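You operate a simulated robot arm through the tools that you are given. There is no shell and no other tool.

Carry out the task below with a simulated robot arm. There is one attempt and no reset: what you move stays moved.

## Task
Pour the white jug into the water barrel through the funnel.
Fine: all of it, nothing spilt; jug, funnel and plug go back. Set down upright: rubber barrel plug, white jug by the barrel.

Only the result counts: the job must be done as asked and must still hold three seconds after the hand-in. Knocking over, shifting, dropping, spilling or breaking anything else fails it.

## Robot
A 6-joint arm with a two-finger gripper, fixed in place. Base frame: the origin is at the foot of the arm, x ahead of it, y to its left, z up; the work surface is at about z = 0.58. Units: m, degrees, N and s.
Its first joint turns from -166.0 to 166.0 degrees. Payload 2.45 kg.
The TCP is the grasp point between the finger pads, 0.02 m short of the fingertips. In the tool frame z runs along the fingers and y along their closing line. Largest opening 0.14 m; the body of the gripper starts 0.168 m behind the TCP.
Orientation is that of the tool frame in the base frame, as a unit quaternion [w, x, y, z]. With the fingers straight down and closing along the base's y, the tool's x points along the base's -x, its y along +y and its z along -z.

## Interface
- The arm moves only by the tool apply_moves. Its argument "targets" is a list that holds one entry, the list of rows, each a list of 6 numbers: the shift along the tool's x, y, z in m, then the turn, a rotation vector about the tool's x, y, z in degrees. In form: [[[tx, ty, tz, ax, ay, az], ...]]. A call has 1 to 20 rows; each row is the pose to reach, as a shift and turn from the pose commanded when the call began, along the tool's axes at that moment. "hand" is the opening, from 0 (shut) to 1 (fully open), set as the call begins (left out, the last holds). A row lasts 0.2 s, in which the tool goes at most 0.05 m and 8.6 degrees; a call with a longer step from one row to the next is refused whole, and so is a gripper value outside its range. Where a pose cannot be reached the arm comes as near as it can. A force on the tool above 40 N (or 10 N above the force at the start of the call, whichever is more), or a blocked arm, ends the call early, and 0.2 s more pass. Each finger travels about 0.045 m/s and halts on what it meets, pressing with about 34 N; the grip force reading is that of the motor and also rises with nothing between the fingers. The clock runs only during rows and for 0.2 s after the last one: add rows that repeat a pose to give the fingers time. It gives the time, the measured TCP pose, the force on the tool (base axes), the opening and the grip force at its end, in the units of the frame above (readings bear some noise), with the torque about the TCP (base axes, N m) and any sound that the robot's microphone picked up.
- Cameras (640 x 400 px; columns grow to the right, rows downward): "scene" is fixed at [0.2206, -0.6477, 1.3277]; the picture's right is [0.86, -0.50, 0.00], its down [-0.23, -0.40, -0.89] and it looks along [0.45, 0.76, -0.47] (base axes); focal length 323 px, centre (320, 200). "wrist" rides on the gripper at [0.078, 0.011, -0.209] in the tool frame; the picture's right is [-0.14, 0.99, 0.00], its down [-0.92, -0.13, -0.37] and it looks along [-0.37, -0.05, 0.93] (tool axes); focal length 280 px, centre (320, 200). There is no depth. A picture from a camera that has moved, and an enlarged one, comes with that camera's place and axes in the base frame and with its lens.
- camera(camera): a new picture of that camera. It takes no simulated time.
- enlarge(camera, box): a new picture of the part [left, top, right, bottom] of that camera's present view, enlarged. It takes no simulated time.
- job_done(): hands the job in; it is judged then, once.

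Nothing tells you positions but the pictures and the camera data. Unless the task says otherwise, let go and move clear before handing in.

The tools are called as a command line: name --argument value ..., lists and objects as JSON in quotes. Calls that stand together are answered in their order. apply_moves: Moves the arm, as the interface text tells. Its arguments: {"type":"object","properties":{"targets":{"type":"array","items":{"type":"array","items":{"type":"array","items":{"type":"number"}}}},"hand":{"type":"number"}},"required":["targets"]} The other tools are called the same way: camera (camera) takes a picture; enlarge (camera, box) takes an enlarged picture of a part of a camera's view; job_done () hands the job in.

At the start:

```text
time: 0.0
tool_pos: [0.7484, 0.0043, 1.2064]
tool_rot: [0.001, -0.001, 1.0, 0.0]
ft_force: [-0.7, 0.5, -0.6]
ft_torque: [-0.01, -0.01, 0.0]
width: 0.1401
grasp_force: 0.1
```

scene: 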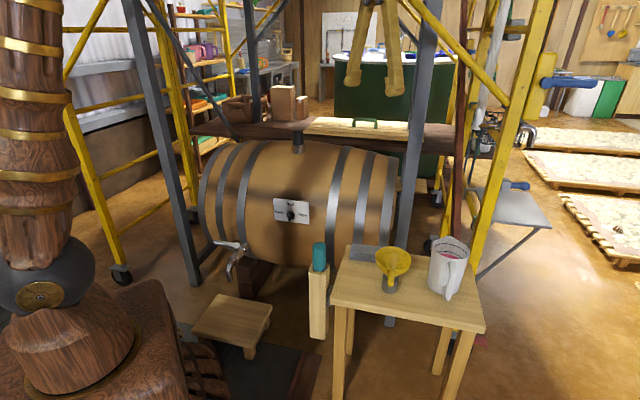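
wrist: 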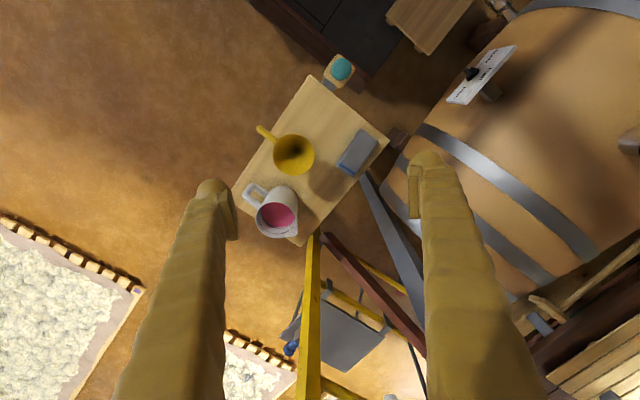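

I see a barrel lying on its side with a plug on top, and a small table carrying a yellow funnel, a white jug with pink liquid and a grey block. I'll look closer before moving.

enlarge --camera "scene" --box '[320, 220, 500, 340]'

enlarge --camera "scene" --box '[190, 120, 420, 290]'

enlarge --camera "wrist" --box '[220, 40, 420, 260]'

enlarge --camera "wrist" --box '[400, 0, 640, 300]'

```text
3.33 times, centred on (410, 280) of scene
camera zoom: at [0.2206, -0.6477, 1.3277], right [0.86, -0.5, 0.0], down [-0.23, -0.4, -0.89], along [0.45, 0.76, -0.47], focal length 1078 px, centre (20, -67)
```

zoom: 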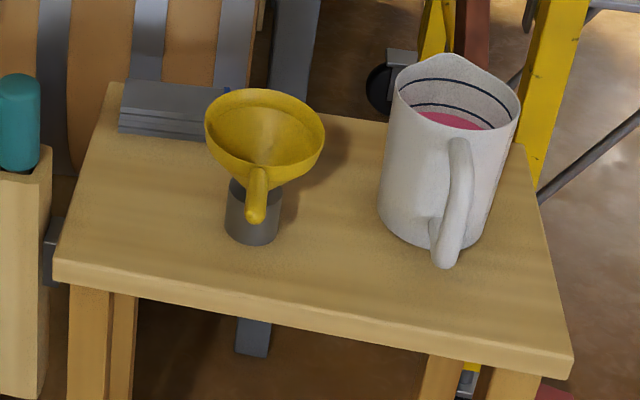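

```text
2.35 times, centred on (305, 205) of scene
camera zoom: at [0.2206, -0.6477, 1.3277], right [0.86, -0.5, 0.0], down [-0.23, -0.4, -0.89], along [0.45, 0.76, -0.47], focal length 761 px, centre (355, 188)
```

zoom: 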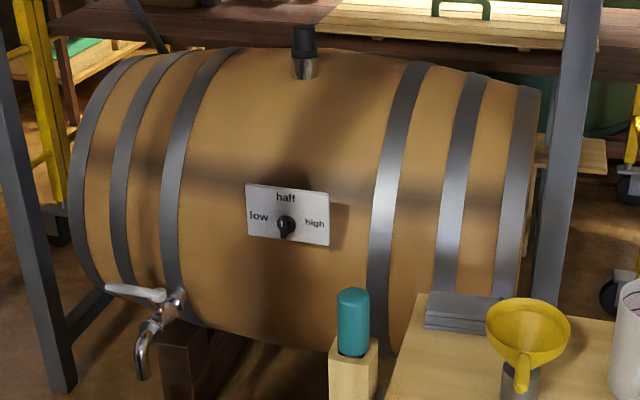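

```text
1.82 times, centred on (320, 150) of wrist
camera zoom: at [0.669, 0.0154, 1.4166], right [0.14, 0.99, 0.0], down [0.92, -0.13, 0.37], along [0.37, -0.05, -0.93], focal length 510 px, centre (320, 291)
```

zoom: 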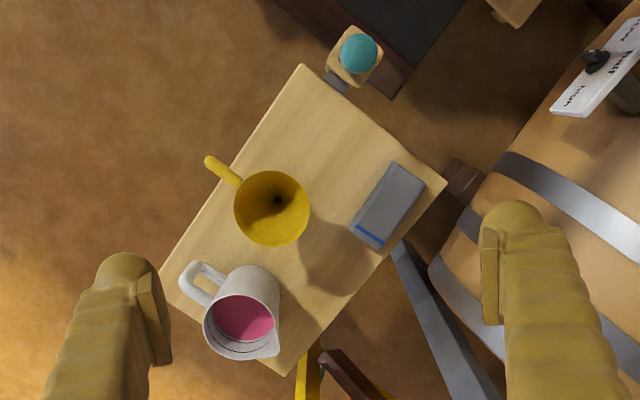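

```text
1.33 times, centred on (520, 150) of wrist
camera zoom: at [0.669, 0.0154, 1.4166], right [0.14, 0.99, 0.0], down [0.92, -0.13, 0.37], along [0.37, -0.05, -0.93], focal length 374 px, centre (53, 267)
```

zoom: 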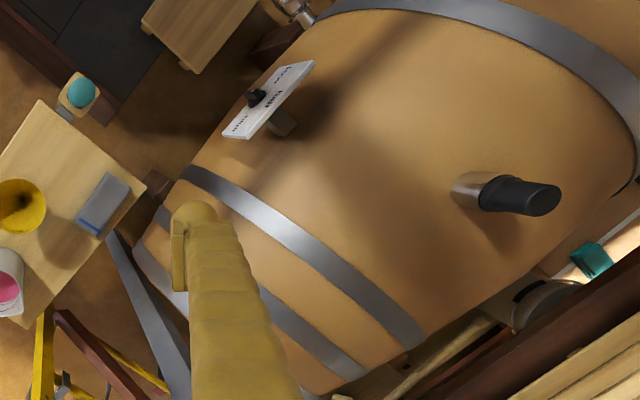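

I estimate the plug top near (0.865, 0.65, 0.91), the funnel near (0.82, -0.07), the jug near (0.99, -0.15), and the table at z≈0.58. I'll zoom in on the details next.

enlarge --camera "scene" --box '[270, 115, 330, 165]'

enlarge --camera "scene" --box '[420, 225, 480, 305]'

enlarge --camera "scene" --box '[340, 235, 420, 300]'

enlarge --camera "wrist" --box '[540, 90, 640, 200]'

enlarge --camera "wrist" --box '[240, 120, 330, 245]'

```text
8.00 times, centred on (300, 140) of scene
camera zoom: at [0.2206, -0.6477, 1.3277], right [0.86, -0.5, 0.0], down [-0.23, -0.4, -0.89], along [0.45, 0.76, -0.47], focal length 2586 px, centre (480, 680)
```

zoom: 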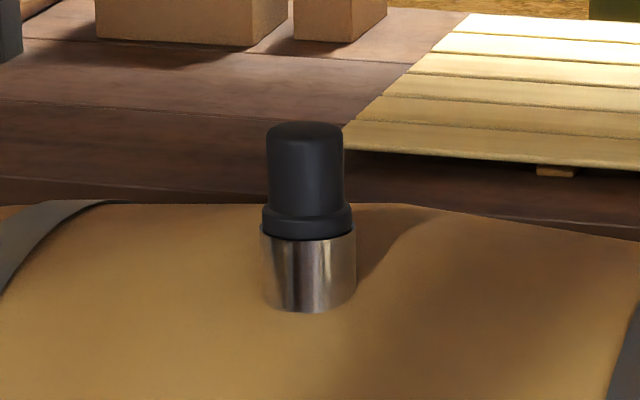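

```text
5.00 times, centred on (450, 265) of scene
camera zoom: at [0.2206, -0.6477, 1.3277], right [0.86, -0.5, 0.0], down [-0.23, -0.4, -0.89], along [0.45, 0.76, -0.47], focal length 1616 px, centre (-330, -125)
```

zoom: 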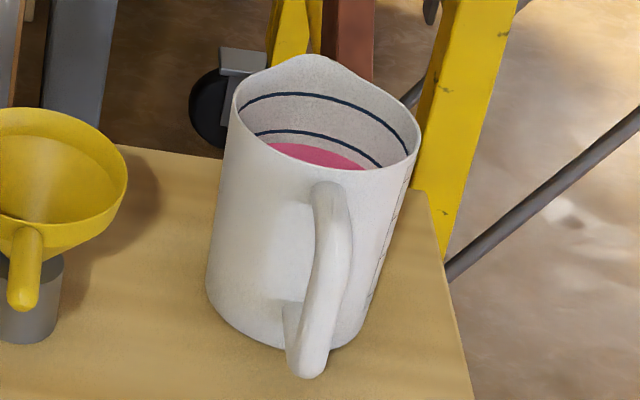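

```text
6.15 times, centred on (380, 268) of scene
camera zoom: at [0.2206, -0.6477, 1.3277], right [0.86, -0.5, 0.0], down [-0.23, -0.4, -0.89], along [0.45, 0.76, -0.47], focal length 1989 px, centre (-49, -215)
```

zoom: 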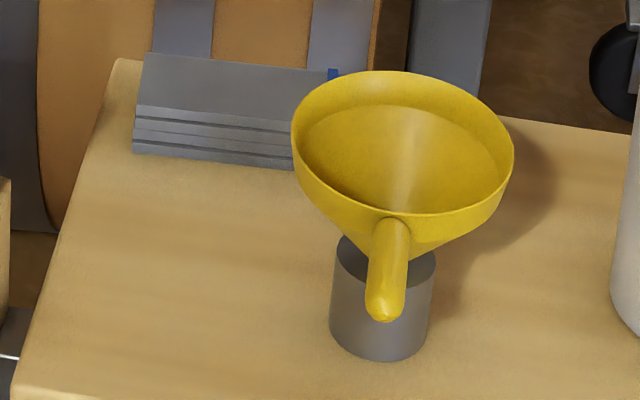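

```text
3.64 times, centred on (590, 145) of wrist
camera zoom: at [0.669, 0.0154, 1.4166], right [0.14, 0.99, 0.0], down [0.92, -0.13, 0.37], along [0.37, -0.05, -0.93], focal length 1020 px, centre (-662, 400)
```

zoom: 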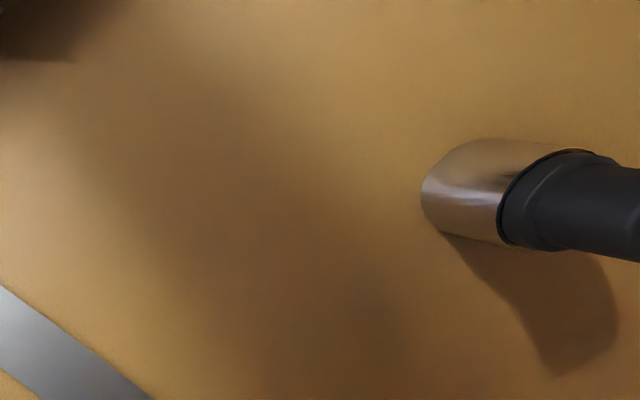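

```text
3.20 times, centred on (285, 182) of wrist
camera zoom: at [0.669, 0.0154, 1.4166], right [0.14, 0.99, 0.0], down [0.92, -0.13, 0.37], along [0.37, -0.05, -0.93], focal length 897 px, centre (432, 256)
```

zoom: 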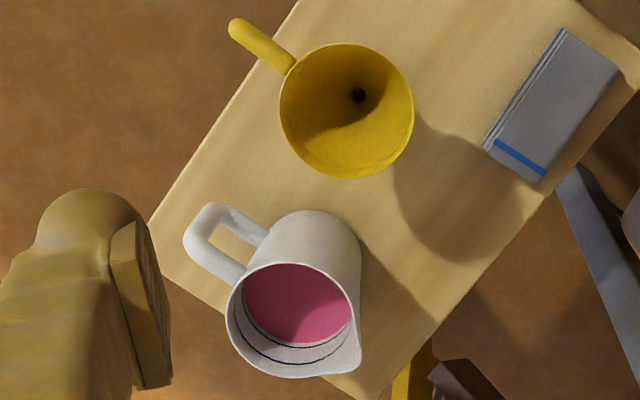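

The plug is a flanged rubber stopper about 43 mm across, sitting on the metal bung with its ring top at z≈0.854. I'll swing towards the barrel at a safe height to look at the plug and test the reach.

apply_moves --targets '[[[0.002, 0.04, 0.004, 0, 0, -3], [0.005, 0.085, 0.009, 0, 0, -6], [0.007, 0.13, 0.014, 0, 0, -9], [0.01, 0.175, 0.018, 0, 0, -12], [0.012, 0.22, 0.023, 0, 0, -15], [0.014, 0.265, 0.028, 0, 0, -18], [0.017, 0.31, 0.032, 0, 0, -21], [0.019, 0.355, 0.037, 0, 0, -24], [0.021, 0.4, 0.042, 0, 0, -27], [0.024, 0.445, 0.046, 0, 0, -30], [0.026, 0.49, 0.051, 0, 0, -33], [0.028, 0.52, 0.054, 0, 0, -36], [0.029, 0.538, 0.056, 0, 0, -37]]]'

```text
time: 2.8
tool_pos: [0.721, 0.5295, 1.1346]
tool_rot: [-0.012, -0.312, 0.95, -0.003]
ft_force: [-0.3, 0.1, -0.2]
ft_torque: [-0.02, -0.01, 0.01]
width: 0.1398
grasp_force: 0.0
```

The arm stopped slightly short, at radius ≈0.895. I'll hold a moment to see whether it was still settling, then look.

apply_moves --targets '[[[0, 0, 0, 0, 0, 0]]]'

camera --camera "wrist"

camera --camera "scene"

```text
time: 3.2
tool_pos: [0.7201, 0.5302, 1.1352]
tool_rot: [-0.011, -0.312, 0.95, -0.003]
ft_force: [0.3, -0.3, -0.6]
ft_torque: [0.02, -0.01, -0.04]
width: 0.14
grasp_force: 0.1
```

```text
taken
camera wrist: at [0.6545, 0.4945, 1.3468], right [-0.48, 0.88, 0.0], down [0.82, 0.45, 0.35], along [0.3, 0.16, -0.94], focal length 280 px, centre (320, 200)
```

wrist: 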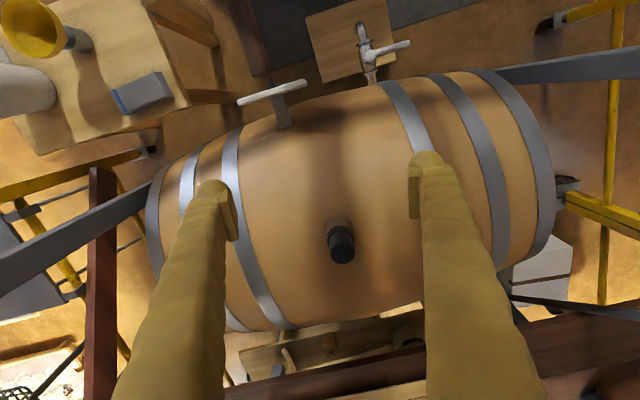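

```text
taken
```

scene: 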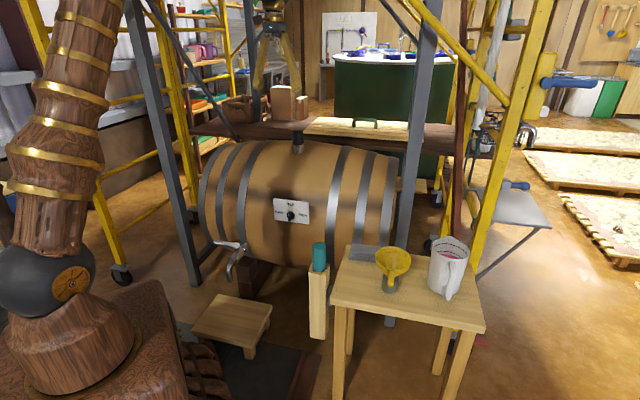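

The tool sits about 1.5 cm low and slightly off from what I commanded, which could be a reach limit or sag. I'll descend 10 cm and compare.

apply_moves --targets '[[[0, 0, 0.04, 0, 0, 0], [0, 0, 0.08, 0, 0, 0], [0, 0, 0.1, 0, 0, 0], [0, 0, 0.1, 0, 0, 0]]]'

```text
time: 4.2
tool_pos: [0.72, 0.5438, 1.0497]
tool_rot: [0.0, -0.318, 0.948, 0.001]
ft_force: [-0.2, -0.7, -0.3]
ft_torque: [0.0, 0.02, 0.01]
width: 0.1401
grasp_force: 0.0
```

At z=1.05 the tool is exactly where commanded, so the earlier offset was the reach envelope; outer poses will need a tilted tool. I'll look at the plug from here.

camera --camera "wrist"

enlarge --camera "wrist" --box '[260, 180, 420, 300]'

enlarge --camera "scene" --box '[230, 0, 390, 160]'

```text
taken
camera wrist: at [0.6498, 0.5048, 1.2597], right [-0.49, 0.87, 0.0], down [0.81, 0.45, 0.37], along [0.32, 0.18, -0.93], focal length 280 px, centre (320, 200)
```

wrist: 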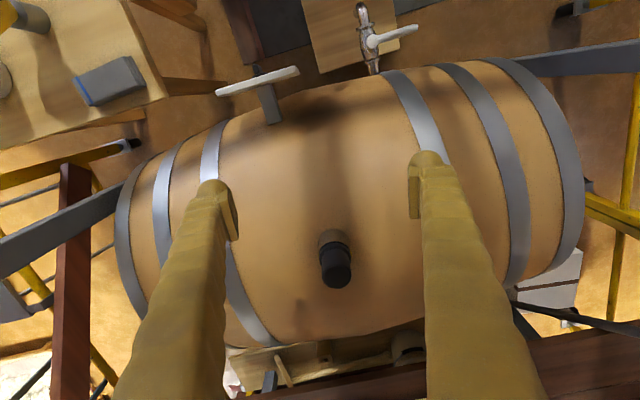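

```text
3.33 times, centred on (340, 240) of wrist
camera zoom: at [0.6498, 0.5048, 1.2597], right [-0.49, 0.87, 0.0], down [0.81, 0.45, 0.37], along [0.32, 0.18, -0.93], focal length 935 px, centre (253, 67)
```

zoom: 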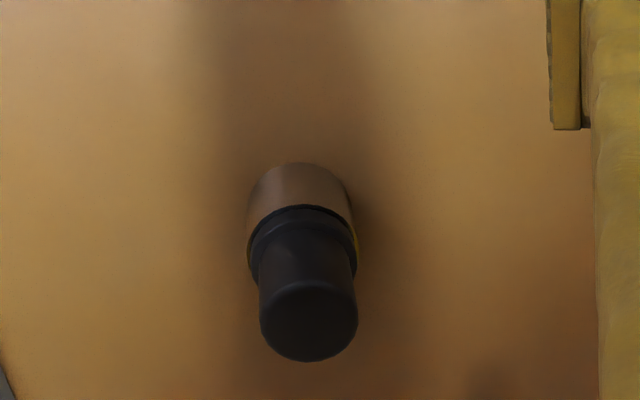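

```text
2.50 times, centred on (310, 80) of scene
camera zoom: at [0.2206, -0.6477, 1.3277], right [0.86, -0.5, 0.0], down [-0.23, -0.4, -0.89], along [0.45, 0.76, -0.47], focal length 808 px, centre (345, 500)
```

zoom: 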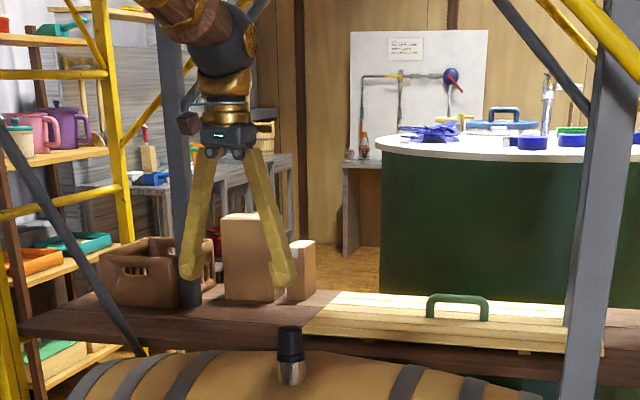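

Both cameras put the plug axis at about (0.866, 0.655), ring top at z≈0.855 and plug top at z≈0.91. I'll tilt the tool 35° outward and move above the plug with the fingers open.

apply_moves --targets '[[[-0.01, 0, 0.0, 0, -7, 0], [-0.04, 0, 0.0, 0, -14, 0], [-0.075, 0, 0.0, 0, -21, 0], [-0.11, 0, 0.01, 0, -28, 0], [-0.15, 0.001, 0.03, 0, -35, 0], [-0.184, 0.001, 0.05, 0, -35, 0], [-0.184, 0.001, 0.05, 0, -35, 0], [-0.184, 0.001, 0.05, 0, -35, 0]]]' --hand 1

camera --camera "wrist"

enlarge --camera "scene" --box '[230, 0, 390, 160]'

```text
time: 6.0
tool_pos: [0.8639, 0.6546, 1.0014]
tool_rot: [0.286, -0.302, 0.904, 0.095]
ft_force: [-0.4, 0.3, 0.0]
ft_torque: [0.01, -0.02, 0.02]
width: 0.1404
grasp_force: 0.0
```

```text
taken
camera wrist: at [0.7089, 0.5524, 1.1283], right [-0.51, 0.86, 0.08], down [0.51, 0.22, 0.83], along [0.7, 0.46, -0.55], focal length 280 px, centre (320, 200)
```

wrist: 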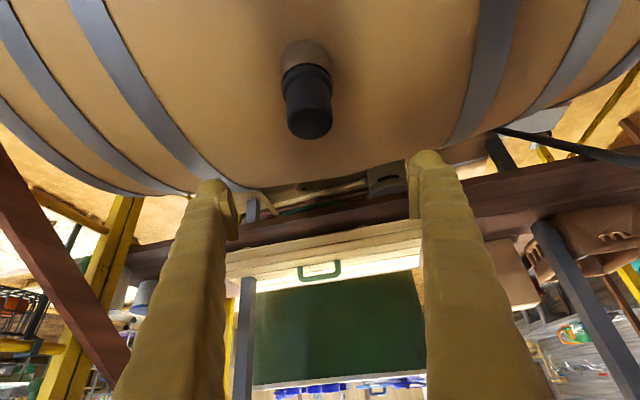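

```text
2.50 times, centred on (310, 80) of scene
camera zoom: at [0.2206, -0.6477, 1.3277], right [0.86, -0.5, 0.0], down [-0.23, -0.4, -0.89], along [0.45, 0.76, -0.47], focal length 808 px, centre (345, 500)
```

zoom: 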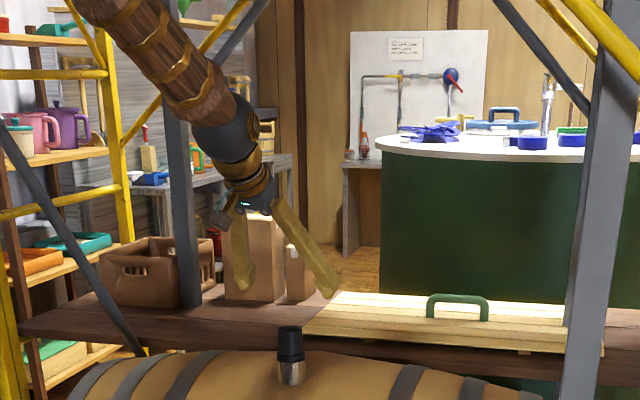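

The tilted pose is well within reach, and the tool is directly over the plug. I'll go down around it now.

apply_moves --targets '[[[0.015, 0, 0.0226, 0, 0, 0], [0.03, -0.001, 0.045, 0, 0, 0], [0.045, -0.001, 0.0677, 0, 0, 0], [0.0595, -0.001, 0.0902, 0, 0, 0], [0.0595, -0.001, 0.0902, 0, 0, 0]]]' --hand 1

camera --camera "wrist"

enlarge --camera "scene" --box '[260, 90, 350, 160]'

```text
time: 7.2
tool_pos: [0.8707, 0.6547, 0.8933]
tool_rot: [0.286, -0.303, 0.904, 0.096]
ft_force: [0.5, 0.7, 0.4]
ft_torque: [0.0, 0.02, -0.01]
width: 0.1398
grasp_force: 0.0
```

```text
taken
camera wrist: at [0.7157, 0.5532, 1.0197], right [-0.51, 0.86, 0.08], down [0.51, 0.22, 0.83], along [0.7, 0.46, -0.55], focal length 280 px, centre (320, 200)
```

wrist: 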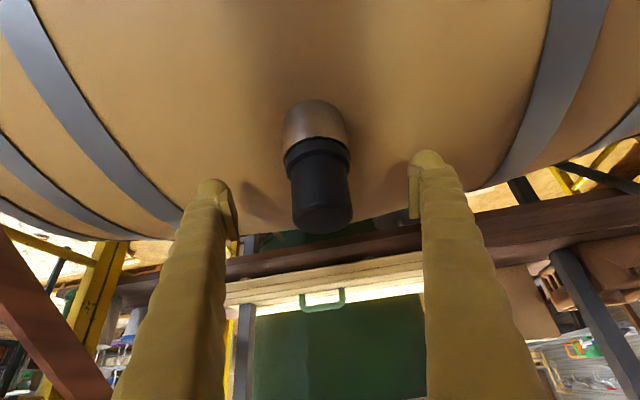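

```text
5.71 times, centred on (305, 125) of scene
camera zoom: at [0.2206, -0.6477, 1.3277], right [0.86, -0.5, 0.0], down [-0.23, -0.4, -0.89], along [0.45, 0.76, -0.47], focal length 1847 px, centre (406, 629)
```

zoom: 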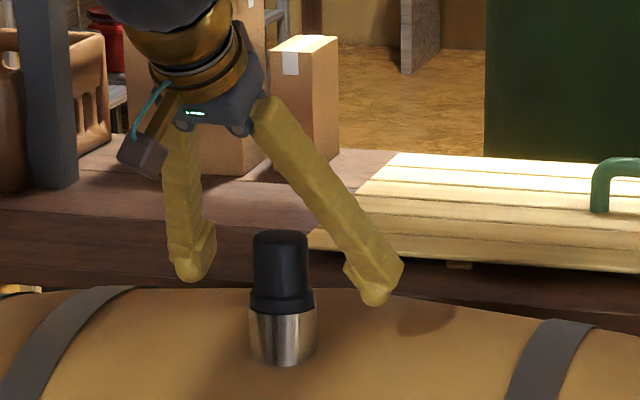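

The plug sits centred between the open fingers. I'll close on it now.

apply_moves --targets '[[[0, 0, 0, 0, 0, 0], [0, 0, 0, 0, 0, 0], [0, 0, 0, 0, 0, 0], [0, 0, 0, 0, 0, 0], [0, 0, 0, 0, 0, 0], [0, 0, 0, 0, 0, 0], [0, 0, 0, 0, 0, 0], [0, 0, 0, 0, 0, 0]]]' --hand 0

camera --camera "wrist"

```text
time: 9.0
tool_pos: [0.8694, 0.6555, 0.8922]
tool_rot: [0.286, -0.303, 0.904, 0.096]
ft_force: [0.4, 0.2, 0.3]
ft_torque: [-0.01, -0.01, 0.01]
width: 0.0475
grasp_force: 33.6
```

```text
taken
camera wrist: at [0.7156, 0.5532, 1.0198], right [-0.51, 0.86, 0.08], down [0.51, 0.22, 0.83], along [0.7, 0.46, -0.55], focal length 280 px, centre (320, 200)
```

wrist: 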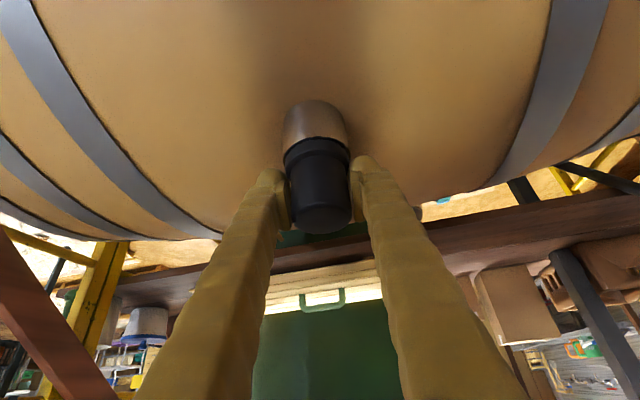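

Gripped, with a width of 47 mm. I'll lift the plug straight up slowly while watching the force.

apply_moves --targets '[[[-0.00287, 0, -0.0041, 0, 0, 0], [-0.00575, 0, -0.0082, 0, 0, 0], [-0.0086, 0, -0.0123, 0, 0, 0], [-0.0115, 0, -0.0164, 0, 0, 0], [-0.0172, 0, -0.0246, 0, 0, 0], [-0.023, 0, -0.0327, 0, 0, 0]]]' --hand 0

enlarge --camera "scene" --box '[260, 90, 350, 160]'

```text
time: 10.4
tool_pos: [0.8695, 0.656, 0.9339]
tool_rot: [0.286, -0.302, 0.904, 0.096]
ft_force: [-1.3, -0.9, -0.9]
ft_torque: [-0.02, 0.0, 0.04]
width: 0.0472
grasp_force: 34.2
```

```text
5.71 times, centred on (305, 125) of scene
camera zoom: at [0.2206, -0.6477, 1.3277], right [0.86, -0.5, 0.0], down [-0.23, -0.4, -0.89], along [0.45, 0.76, -0.47], focal length 1847 px, centre (406, 629)
```

zoom: 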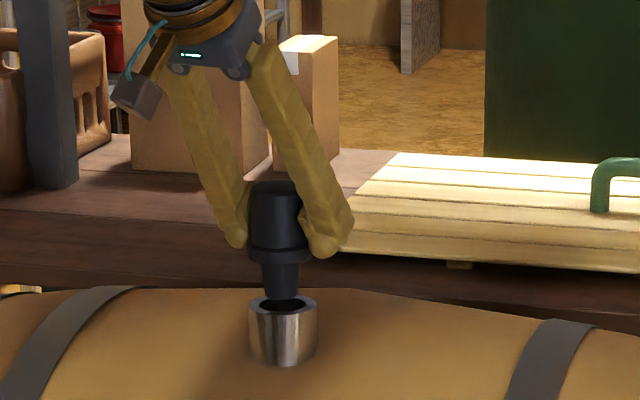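

The plug comes free and its stem is nearly out of the bung. I'll lift it another 8 cm and check the full plug shape.

apply_moves --targets '[[[-0.00575, 0, -0.0082, 0, 0, 0], [-0.017, 0, -0.0245, 0, 0, 0], [-0.03, 0, -0.042, 0, 0, 0], [-0.046, 0, -0.0655, 0, 0, 0], [-0.046, 0, -0.0655, 0, 0, 0]]]' --hand 0

enlarge --camera "scene" --box '[260, 80, 350, 150]'

camera --camera "wrist"

```text
time: 11.6
tool_pos: [0.8695, 0.6542, 1.0139]
tool_rot: [0.285, -0.303, 0.904, 0.095]
ft_force: [0.0, 0.0, -1.4]
ft_torque: [0.0, -0.04, -0.02]
width: 0.0473
grasp_force: 34.1
```

```text
5.71 times, centred on (305, 115) of scene
camera zoom: at [0.2206, -0.6477, 1.3277], right [0.86, -0.5, 0.0], down [-0.23, -0.4, -0.89], along [0.45, 0.76, -0.47], focal length 1847 px, centre (406, 686)
```

zoom: 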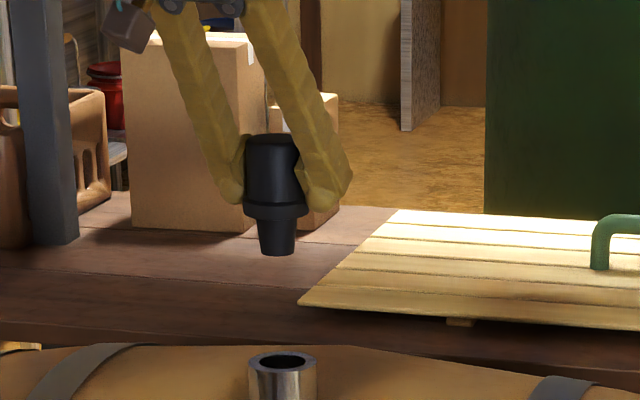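

```text
taken
camera wrist: at [0.7141, 0.5528, 1.1408], right [-0.51, 0.86, 0.08], down [0.51, 0.22, 0.83], along [0.7, 0.46, -0.55], focal length 280 px, centre (320, 200)
```

wrist: 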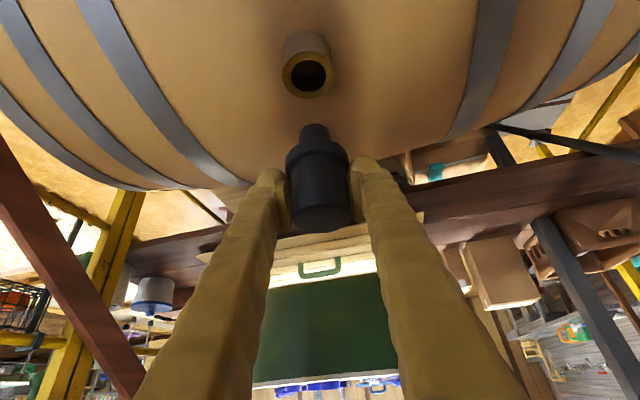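

The plug is out; its stem ends about 71 mm below the TCP and tapers to about 28 mm. I'll carry it to the free back-left part of the table, around (0.774, 0.053), staying high on the way.

apply_moves --targets '[[[0.0281, -0.0302, -0.0145, -0.32, 0, -0.46], [0.0562, -0.0604, -0.0291, -0.65, 0, -0.92], [0.0843, -0.0907, -0.0436, -0.97, 0, -1.38], [0.1124, -0.1209, -0.0581, -1.3, 0, -1.85], [0.1405, -0.1511, -0.0726, -1.62, 0, -2.31], [0.1686, -0.1813, -0.0872, -1.95, 0, -2.77], [0.1967, -0.2116, -0.1017, -2.27, 0, -3.23], [0.2247, -0.2418, -0.1162, -2.59, 0, -3.69], [0.2528, -0.272, -0.1308, -2.92, 0, -4.15], [0.2809, -0.3022, -0.1453, -3.24, 0, -4.61], [0.309, -0.3324, -0.1598, -3.57, 0, -5.08], [0.3371, -0.3627, -0.1743, -3.89, 0, -5.54], [0.3652, -0.3929, -0.1889, -4.22, 0, -6.0], [0.3933, -0.4231, -0.2034, -4.54, 0, -6.46], [0.3933, -0.4231, -0.2034, -4.54, 0, -6.46], [0.3933, -0.4231, -0.2034, -4.54, 0, -6.46]]]' --hand 0

camera --camera "wrist"

camera --camera "scene"

```text
time: 15.0
tool_pos: [0.773, 0.0539, 0.9555]
tool_rot: [0.279, -0.364, 0.881, 0.114]
ft_force: [-0.7, -0.1, -1.2]
ft_torque: [0.02, -0.03, 0.04]
width: 0.0461
grasp_force: 33.5
```

```text
taken
camera wrist: at [0.6351, -0.0679, 1.0821], right [-0.62, 0.78, 0.08], down [0.47, 0.29, 0.83], along [0.63, 0.55, -0.55], focal length 280 px, centre (320, 200)
```

wrist: 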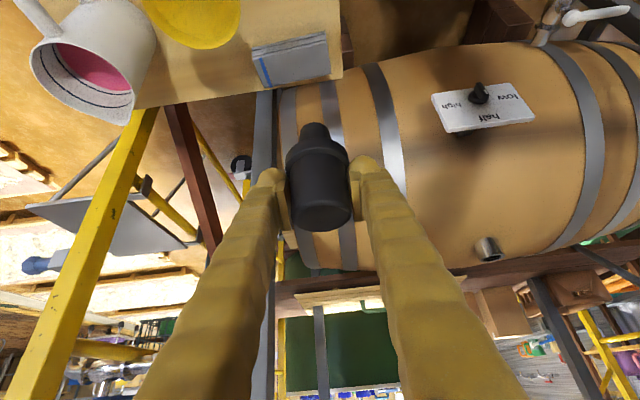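

```text
taken
```

scene: 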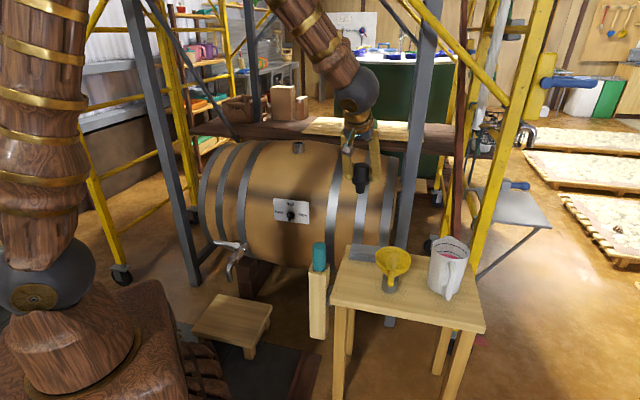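

The plug is over the planned spot. I'll descend to about 3 cm above contact.

apply_moves --targets '[[[0.0226, 0, 0.0321, 0, 0, 0], [0.0452, 0, 0.0642, 0, 0, 0], [0.0677, 0, 0.0963, 0, 0, 0], [0.0903, 0, 0.1285, 0, 0, 0], [0.1129, 0, 0.1606, 0, 0, 0], [0.1354, 0, 0.1927, 0, 0, 0], [0.158, 0, 0.2248, 0, 0, 0], [0.158, 0, 0.2248, 0, 0, 0]]]' --hand 0

enlarge --camera "scene" --box '[300, 200, 430, 300]'

camera --camera "wrist"

```text
time: 16.8
tool_pos: [0.7764, 0.0533, 0.6794]
tool_rot: [0.279, -0.364, 0.881, 0.115]
ft_force: [-0.3, 1.2, -0.9]
ft_torque: [0.01, -0.01, 0.0]
width: 0.0417
grasp_force: 34.2
```

```text
4.00 times, centred on (365, 250) of scene
camera zoom: at [0.2206, -0.6477, 1.3277], right [0.86, -0.5, 0.0], down [-0.23, -0.4, -0.89], along [0.45, 0.76, -0.47], focal length 1293 px, centre (140, 0)
```

zoom: 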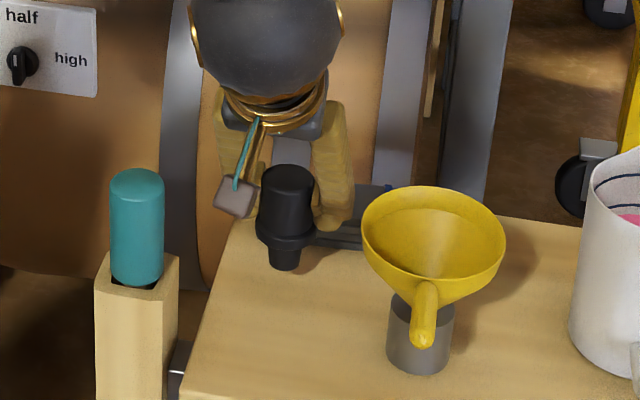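

```text
taken
camera wrist: at [0.6361, -0.0688, 0.8061], right [-0.62, 0.78, 0.08], down [0.47, 0.29, 0.83], along [0.63, 0.55, -0.55], focal length 280 px, centre (320, 200)
```

wrist: 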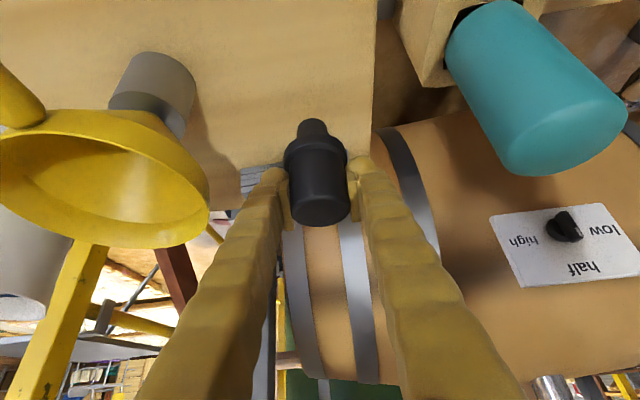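

The grip width has dropped to 42 mm, so the tapered plug may be creeping in the fingers. I'll lower it gently now and watch for contact.

apply_moves --targets '[[[0.0017, 0, 0.00245, 0, 0, 0], [0.0034, 0, 0.0049, 0, 0, 0], [0.0052, 0, 0.00735, 0, 0, 0]]]' --hand 0

enlarge --camera "scene" --box '[335, 225, 405, 275]'

enlarge --camera "wrist" --box '[240, 90, 400, 240]'

```text
time: 17.6
tool_pos: [0.7745, 0.0537, 0.6698]
tool_rot: [0.28, -0.363, 0.881, 0.114]
ft_force: [-0.7, 0.3, 0.0]
ft_torque: [0.03, 0.01, -0.01]
width: 0.0416
grasp_force: 34.0
```

```text
8.00 times, centred on (370, 250) of scene
camera zoom: at [0.2206, -0.6477, 1.3277], right [0.86, -0.5, 0.0], down [-0.23, -0.4, -0.89], along [0.45, 0.76, -0.47], focal length 2586 px, centre (-80, -200)
```

zoom: 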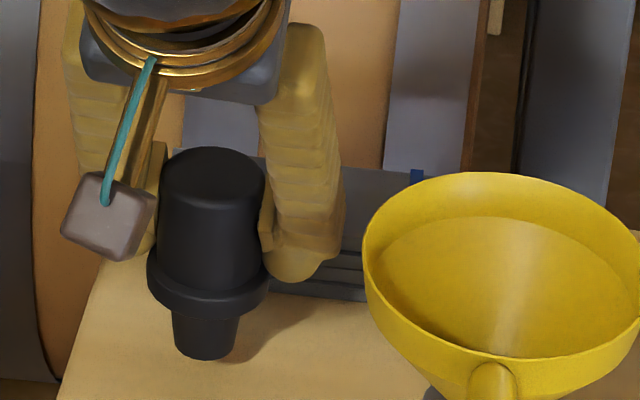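

```text
2.67 times, centred on (320, 165) of wrist
camera zoom: at [0.6345, -0.0691, 0.7973], right [-0.62, 0.78, 0.08], down [0.47, 0.29, 0.83], along [0.63, 0.55, -0.55], focal length 748 px, centre (320, 293)
```

zoom: 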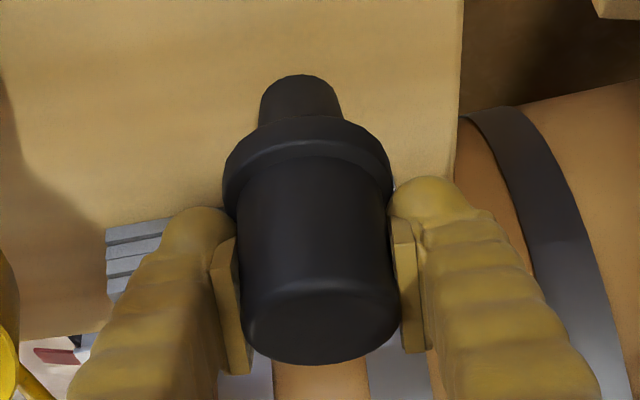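

Stem bottom appears within a few millimetres of the table. I'll continue down in small steps.

apply_moves --targets '[[[0.00115, 0, 0.00163, 0, 0, 0], [0.0023, 0, 0.00327, 0, 0, 0], [0.0023, 0, 0.00327, 0, 0, 0]]]' --hand 0

```text
time: 18.4
tool_pos: [0.7746, 0.0515, 0.6658]
tool_rot: [0.278, -0.364, 0.881, 0.115]
ft_force: [0.9, -0.1, -0.2]
ft_torque: [0.0, -0.05, -0.01]
width: 0.0415
grasp_force: 33.7
```

apply_moves --targets '[[[0.00115, 0, 0.00163, 0, 0, 0], [0.0023, 0, 0.00327, 0, 0, 0], [0.0023, 0, 0.00327, 0, 0, 0]]]' --hand 0

enlarge --camera "scene" --box '[335, 225, 405, 275]'

```text
time: 19.2
tool_pos: [0.7734, 0.0523, 0.6628]
tool_rot: [0.279, -0.363, 0.882, 0.115]
ft_force: [0.3, -0.1, -1.8]
ft_torque: [0.03, -0.01, -0.03]
width: 0.0416
grasp_force: 34.1
```

```text
8.00 times, centred on (370, 250) of scene
camera zoom: at [0.2206, -0.6477, 1.3277], right [0.86, -0.5, 0.0], down [-0.23, -0.4, -0.89], along [0.45, 0.76, -0.47], focal length 2586 px, centre (-80, -200)
```

zoom: 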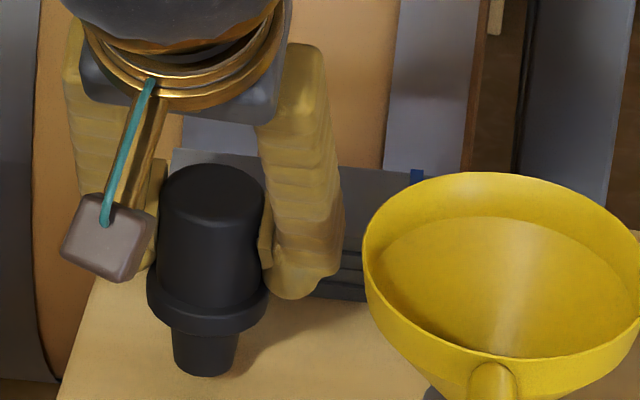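

apply_moves --targets '[[[0.00115, 0, 0.00163, 0, 0, 0], [0.0023, 0, 0.00327, 0, 0, 0], [0.0023, 0, 0.00327, 0, 0, 0]]]' --hand 0

```text
time: 20.0
tool_pos: [0.7729, 0.0527, 0.6574]
tool_rot: [0.279, -0.364, 0.881, 0.115]
ft_force: [0.4, -0.5, 0.5]
ft_torque: [0.05, 0.02, -0.02]
width: 0.0416
grasp_force: 34.0
```

apply_moves --targets '[[[0.00115, 0, 0.00163, 0, 0, 0], [0.0023, 0, 0.00327, 0, 0, 0], [0.0023, 0, 0.00327, 0, 0, 0]]]' --hand 0

enlarge --camera "scene" --box '[335, 225, 405, 275]'

```text
time: 20.8
tool_pos: [0.7745, 0.0537, 0.6534]
tool_rot: [0.279, -0.363, 0.881, 0.115]
ft_force: [-1.1, -0.3, -1.2]
ft_torque: [0.01, -0.02, -0.01]
width: 0.0416
grasp_force: 33.7
```

```text
8.00 times, centred on (370, 250) of scene
camera zoom: at [0.2206, -0.6477, 1.3277], right [0.86, -0.5, 0.0], down [-0.23, -0.4, -0.89], along [0.45, 0.76, -0.47], focal length 2586 px, centre (-80, -200)
```

zoom: 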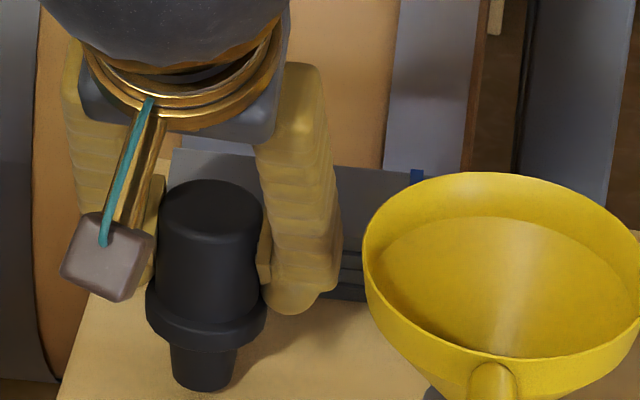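

apply_moves --targets '[[[0.00115, 0, 0.00163, 0, 0, 0], [0.0023, 0, 0.00327, 0, 0, 0], [0.0023, 0, 0.00327, 0, 0, 0]]]' --hand 0

```text
time: 21.6
tool_pos: [0.774, 0.0524, 0.6508]
tool_rot: [0.278, -0.364, 0.882, 0.114]
ft_force: [-0.3, 0.3, -1.0]
ft_torque: [0.03, -0.02, -0.02]
width: 0.0416
grasp_force: 33.7
```

apply_moves --targets '[[[0.00115, 0, 0.00163, 0, 0, 0], [0.0023, 0, 0.00327, 0, 0, 0], [0.0023, 0, 0.00327, 0, 0, 0]]]' --hand 0

enlarge --camera "scene" --box '[335, 235, 405, 285]'

```text
time: 22.4
tool_pos: [0.7737, 0.0523, 0.6455]
tool_rot: [0.279, -0.364, 0.881, 0.115]
ft_force: [0.4, 0.3, -1.0]
ft_torque: [0.0, -0.03, 0.0]
width: 0.0417
grasp_force: 33.8
```

```text
8.00 times, centred on (370, 260) of scene
camera zoom: at [0.2206, -0.6477, 1.3277], right [0.86, -0.5, 0.0], down [-0.23, -0.4, -0.89], along [0.45, 0.76, -0.47], focal length 2586 px, centre (-80, -280)
```

zoom: 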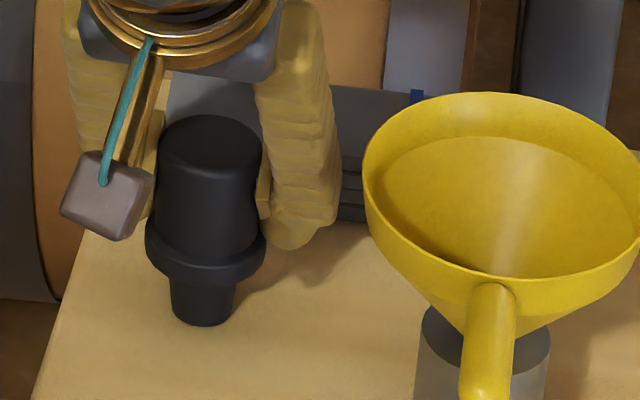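

enlarge --camera "scene" --box '[345, 255, 385, 285]'

camera --camera "wrist"

enlarge --camera "wrist" --box '[250, 70, 390, 170]'

```text
13.33 times, centred on (365, 270) of scene
camera zoom: at [0.2206, -0.6477, 1.3277], right [0.86, -0.5, 0.0], down [-0.23, -0.4, -0.89], along [0.45, 0.76, -0.47], focal length 4310 px, centre (-280, -733)
```

zoom: 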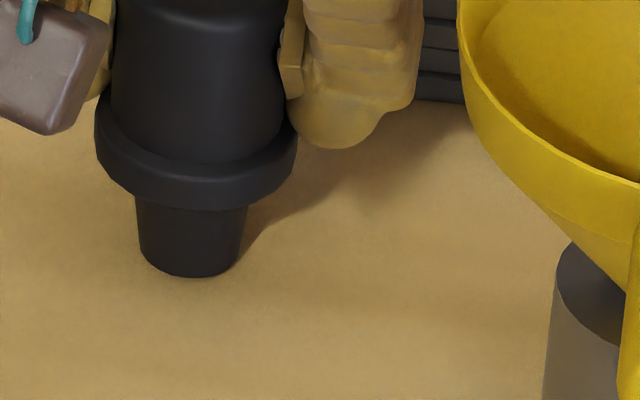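

```text
taken
camera wrist: at [0.6343, -0.0698, 0.7731], right [-0.62, 0.78, 0.08], down [0.47, 0.29, 0.83], along [0.63, 0.55, -0.55], focal length 280 px, centre (320, 200)
```

wrist: 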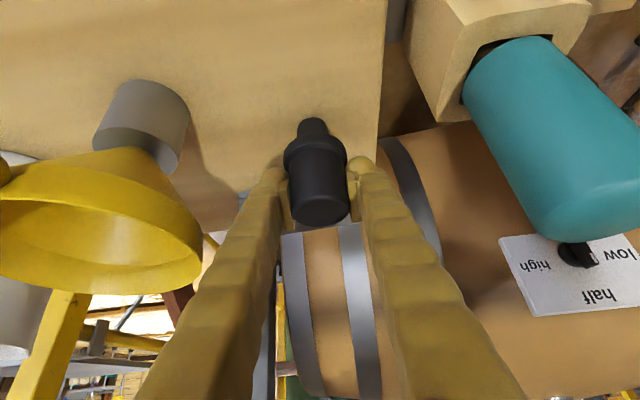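

```text
4.00 times, centred on (320, 120) of wrist
camera zoom: at [0.6343, -0.0698, 0.7731], right [-0.62, 0.78, 0.08], down [0.47, 0.29, 0.83], along [0.63, 0.55, -0.55], focal length 1122 px, centre (320, 520)
```

zoom: 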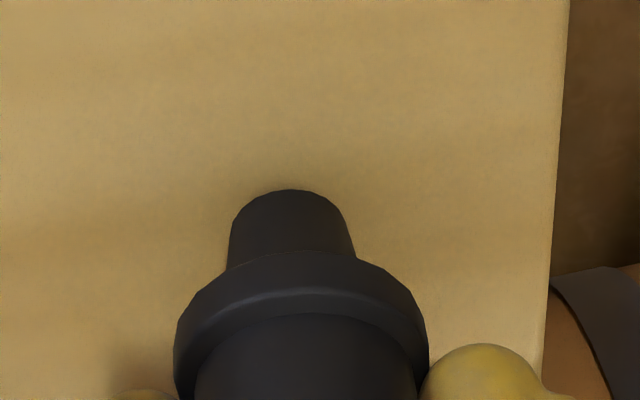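

Shadow suggests the base is nearly touching, but there is no contact force yet. I'll continue by millimetres.

apply_moves --targets '[[[0.00086, 0, 0.00123, 0, 0, 0], [0.00172, 0, 0.00245, 0, 0, 0], [0.00172, 0, 0.00245, 0, 0, 0], [0.00172, 0, 0.00245, 0, 0, 0]]]' --hand 0

```text
time: 23.4
tool_pos: [0.775, 0.0531, 0.6442]
tool_rot: [0.278, -0.364, 0.882, 0.114]
ft_force: [-3.8, -0.5, 25.2]
ft_torque: [-0.06, 0.29, -0.01]
width: 0.0412
grasp_force: 34.0
```

Contact was made at TCP z≈0.6445 with 25 N. I'll back off about 1.5 mm to relieve the force, then release partially.

apply_moves --targets '[[[-0.0008, 0, -0.00115, 0, 0, 0], [-0.0008, 0, -0.00115, 0, 0, 0]]]' --hand 0

```text
time: 24.0
tool_pos: [0.7719, 0.0531, 0.644]
tool_rot: [0.278, -0.363, 0.882, 0.115]
ft_force: [0.5, 0.3, -0.8]
ft_torque: [0.0, -0.04, -0.03]
width: 0.0414
grasp_force: 33.5
```

apply_moves --targets '[[[0, 0, 0, 0, 0, 0], [0, 0, 0, 0, 0, 0], [0, 0, 0, 0, 0, 0], [0, 0, 0, 0, 0, 0], [0, 0, 0, 0, 0, 0]]]' --hand 0.6

enlarge --camera "scene" --box '[335, 235, 405, 285]'

camera --camera "wrist"

```text
time: 25.2
tool_pos: [0.7741, 0.0535, 0.6441]
tool_rot: [0.279, -0.364, 0.881, 0.116]
ft_force: [1.1, -0.4, 0.8]
ft_torque: [0.0, -0.02, 0.02]
width: 0.0839
grasp_force: 0.0
```

```text
8.00 times, centred on (370, 260) of scene
camera zoom: at [0.2206, -0.6477, 1.3277], right [0.86, -0.5, 0.0], down [-0.23, -0.4, -0.89], along [0.45, 0.76, -0.47], focal length 2586 px, centre (-80, -280)
```

zoom: 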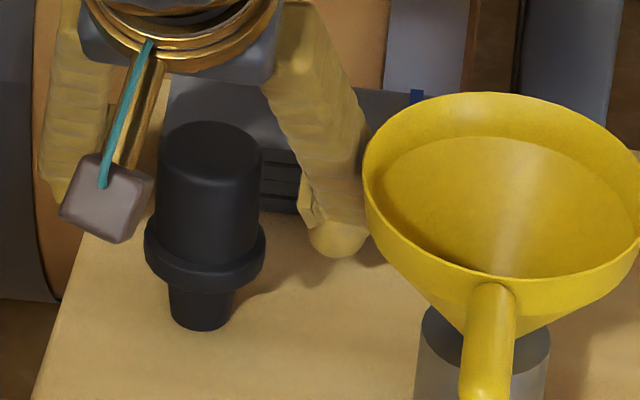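

```text
taken
camera wrist: at [0.6343, -0.0697, 0.7718], right [-0.62, 0.78, 0.08], down [0.47, 0.29, 0.83], along [0.63, 0.55, -0.55], focal length 280 px, centre (320, 200)
```

wrist: 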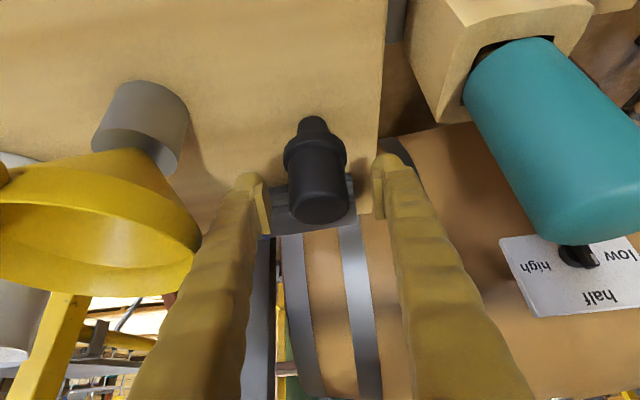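

The plug stands upright on the table. I'll rise clear and move above the funnel handle.

apply_moves --targets '[[[-0.012, 0, -0.016, 0, 0, 0], [-0.035, 0, -0.049, 0, 0, 0], [-0.058, 0, -0.082, 0, 0, 0], [-0.069, 0, -0.098, 0, 0, 0], [-0.05, -0.024, -0.12, 0, 0, 0], [-0.03, -0.048, -0.143, 0, 0, 0], [-0.01, -0.073, -0.166, 0, 0, 0], [0.01, -0.097, -0.188, 0, 0, 0], [0.029, -0.1215, -0.2106, 0, 0, 0], [0.029, -0.1215, -0.2106, 0, 0, 0]]]' --hand 0.6

camera --camera "wrist"

enlarge --camera "scene" --box '[320, 200, 480, 310]'

```text
time: 27.4
tool_pos: [0.7582, -0.1357, 0.8002]
tool_rot: [0.279, -0.365, 0.881, 0.115]
ft_force: [0.4, -0.8, -0.9]
ft_torque: [0.02, -0.02, 0.01]
width: 0.0839
grasp_force: 0.1
```

```text
taken
camera wrist: at [0.6185, -0.2593, 0.9273], right [-0.62, 0.78, 0.08], down [0.47, 0.29, 0.83], along [0.63, 0.55, -0.55], focal length 280 px, centre (320, 200)
```

wrist: 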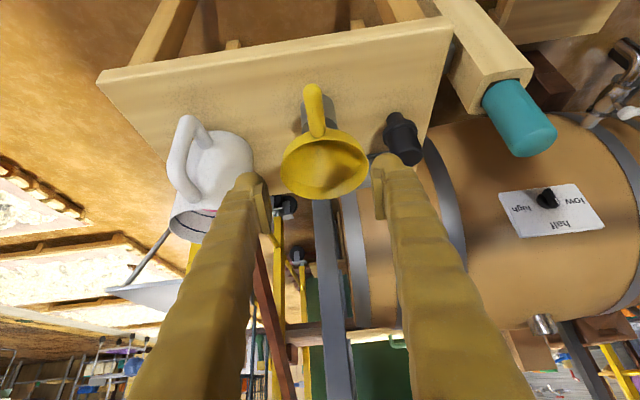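

```text
3.64 times, centred on (400, 255) of scene
camera zoom: at [0.2206, -0.6477, 1.3277], right [0.86, -0.5, 0.0], down [-0.23, -0.4, -0.89], along [0.45, 0.76, -0.47], focal length 1176 px, centre (29, 0)
```

zoom: 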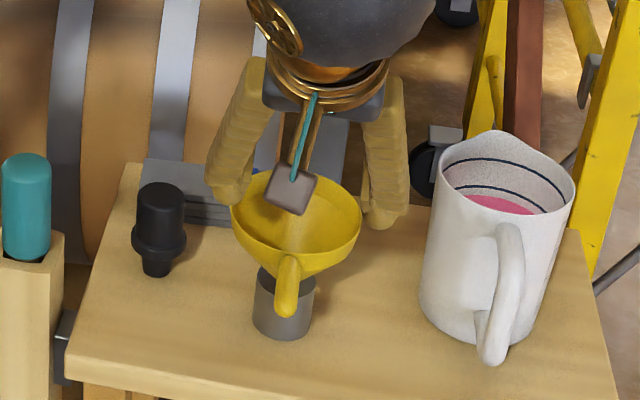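

Funnel centre is about (0.817, -0.071), rim z≈0.698, with the handle pointing back along az 225°. I'll lower partway towards the handle and check alignment.

apply_moves --targets '[[[0.012, 0.002, 0.016, 0, 0, 0], [0.0354, 0.0043, 0.0477, 0, 0, 0], [0.0354, 0.0043, 0.0477, 0, 0, 0]]]' --hand 0.6

camera --camera "wrist"

enlarge --camera "wrist" --box '[230, 60, 430, 260]'

enlarge --camera "scene" --box '[350, 220, 440, 300]'

```text
time: 28.2
tool_pos: [0.7523, -0.1344, 0.7407]
tool_rot: [0.278, -0.364, 0.881, 0.115]
ft_force: [0.0, -0.9, 0.3]
ft_torque: [0.02, 0.02, 0.02]
width: 0.0839
grasp_force: 0.0
```

```text
taken
camera wrist: at [0.6139, -0.2565, 0.867], right [-0.62, 0.78, 0.08], down [0.47, 0.29, 0.83], along [0.63, 0.55, -0.55], focal length 280 px, centre (320, 200)
```

wrist: 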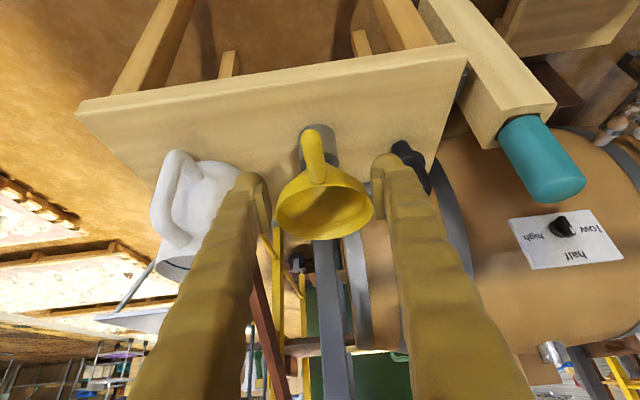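

```text
2.00 times, centred on (330, 160) of wrist
camera zoom: at [0.6139, -0.2565, 0.867], right [-0.62, 0.78, 0.08], down [0.47, 0.29, 0.83], along [0.63, 0.55, -0.55], focal length 561 px, centre (300, 280)
```

zoom: 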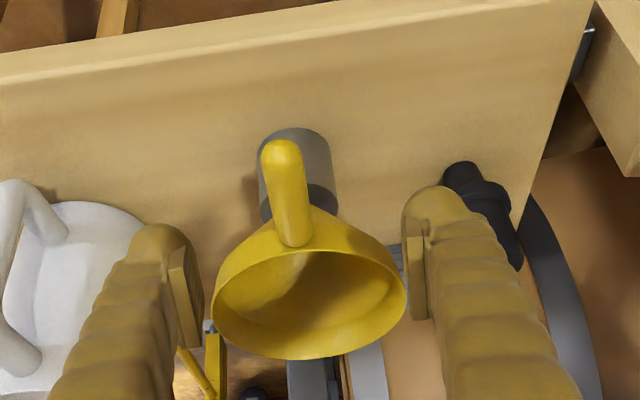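

```text
5.00 times, centred on (395, 260) of scene
camera zoom: at [0.2206, -0.6477, 1.3277], right [0.86, -0.5, 0.0], down [-0.23, -0.4, -0.89], along [0.45, 0.76, -0.47], focal length 1616 px, centre (-55, -100)
```

zoom: 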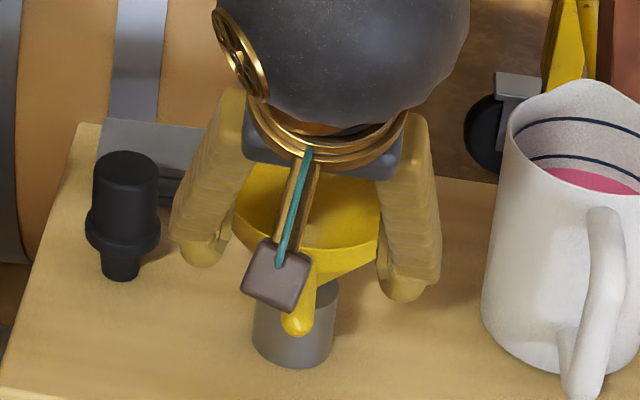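

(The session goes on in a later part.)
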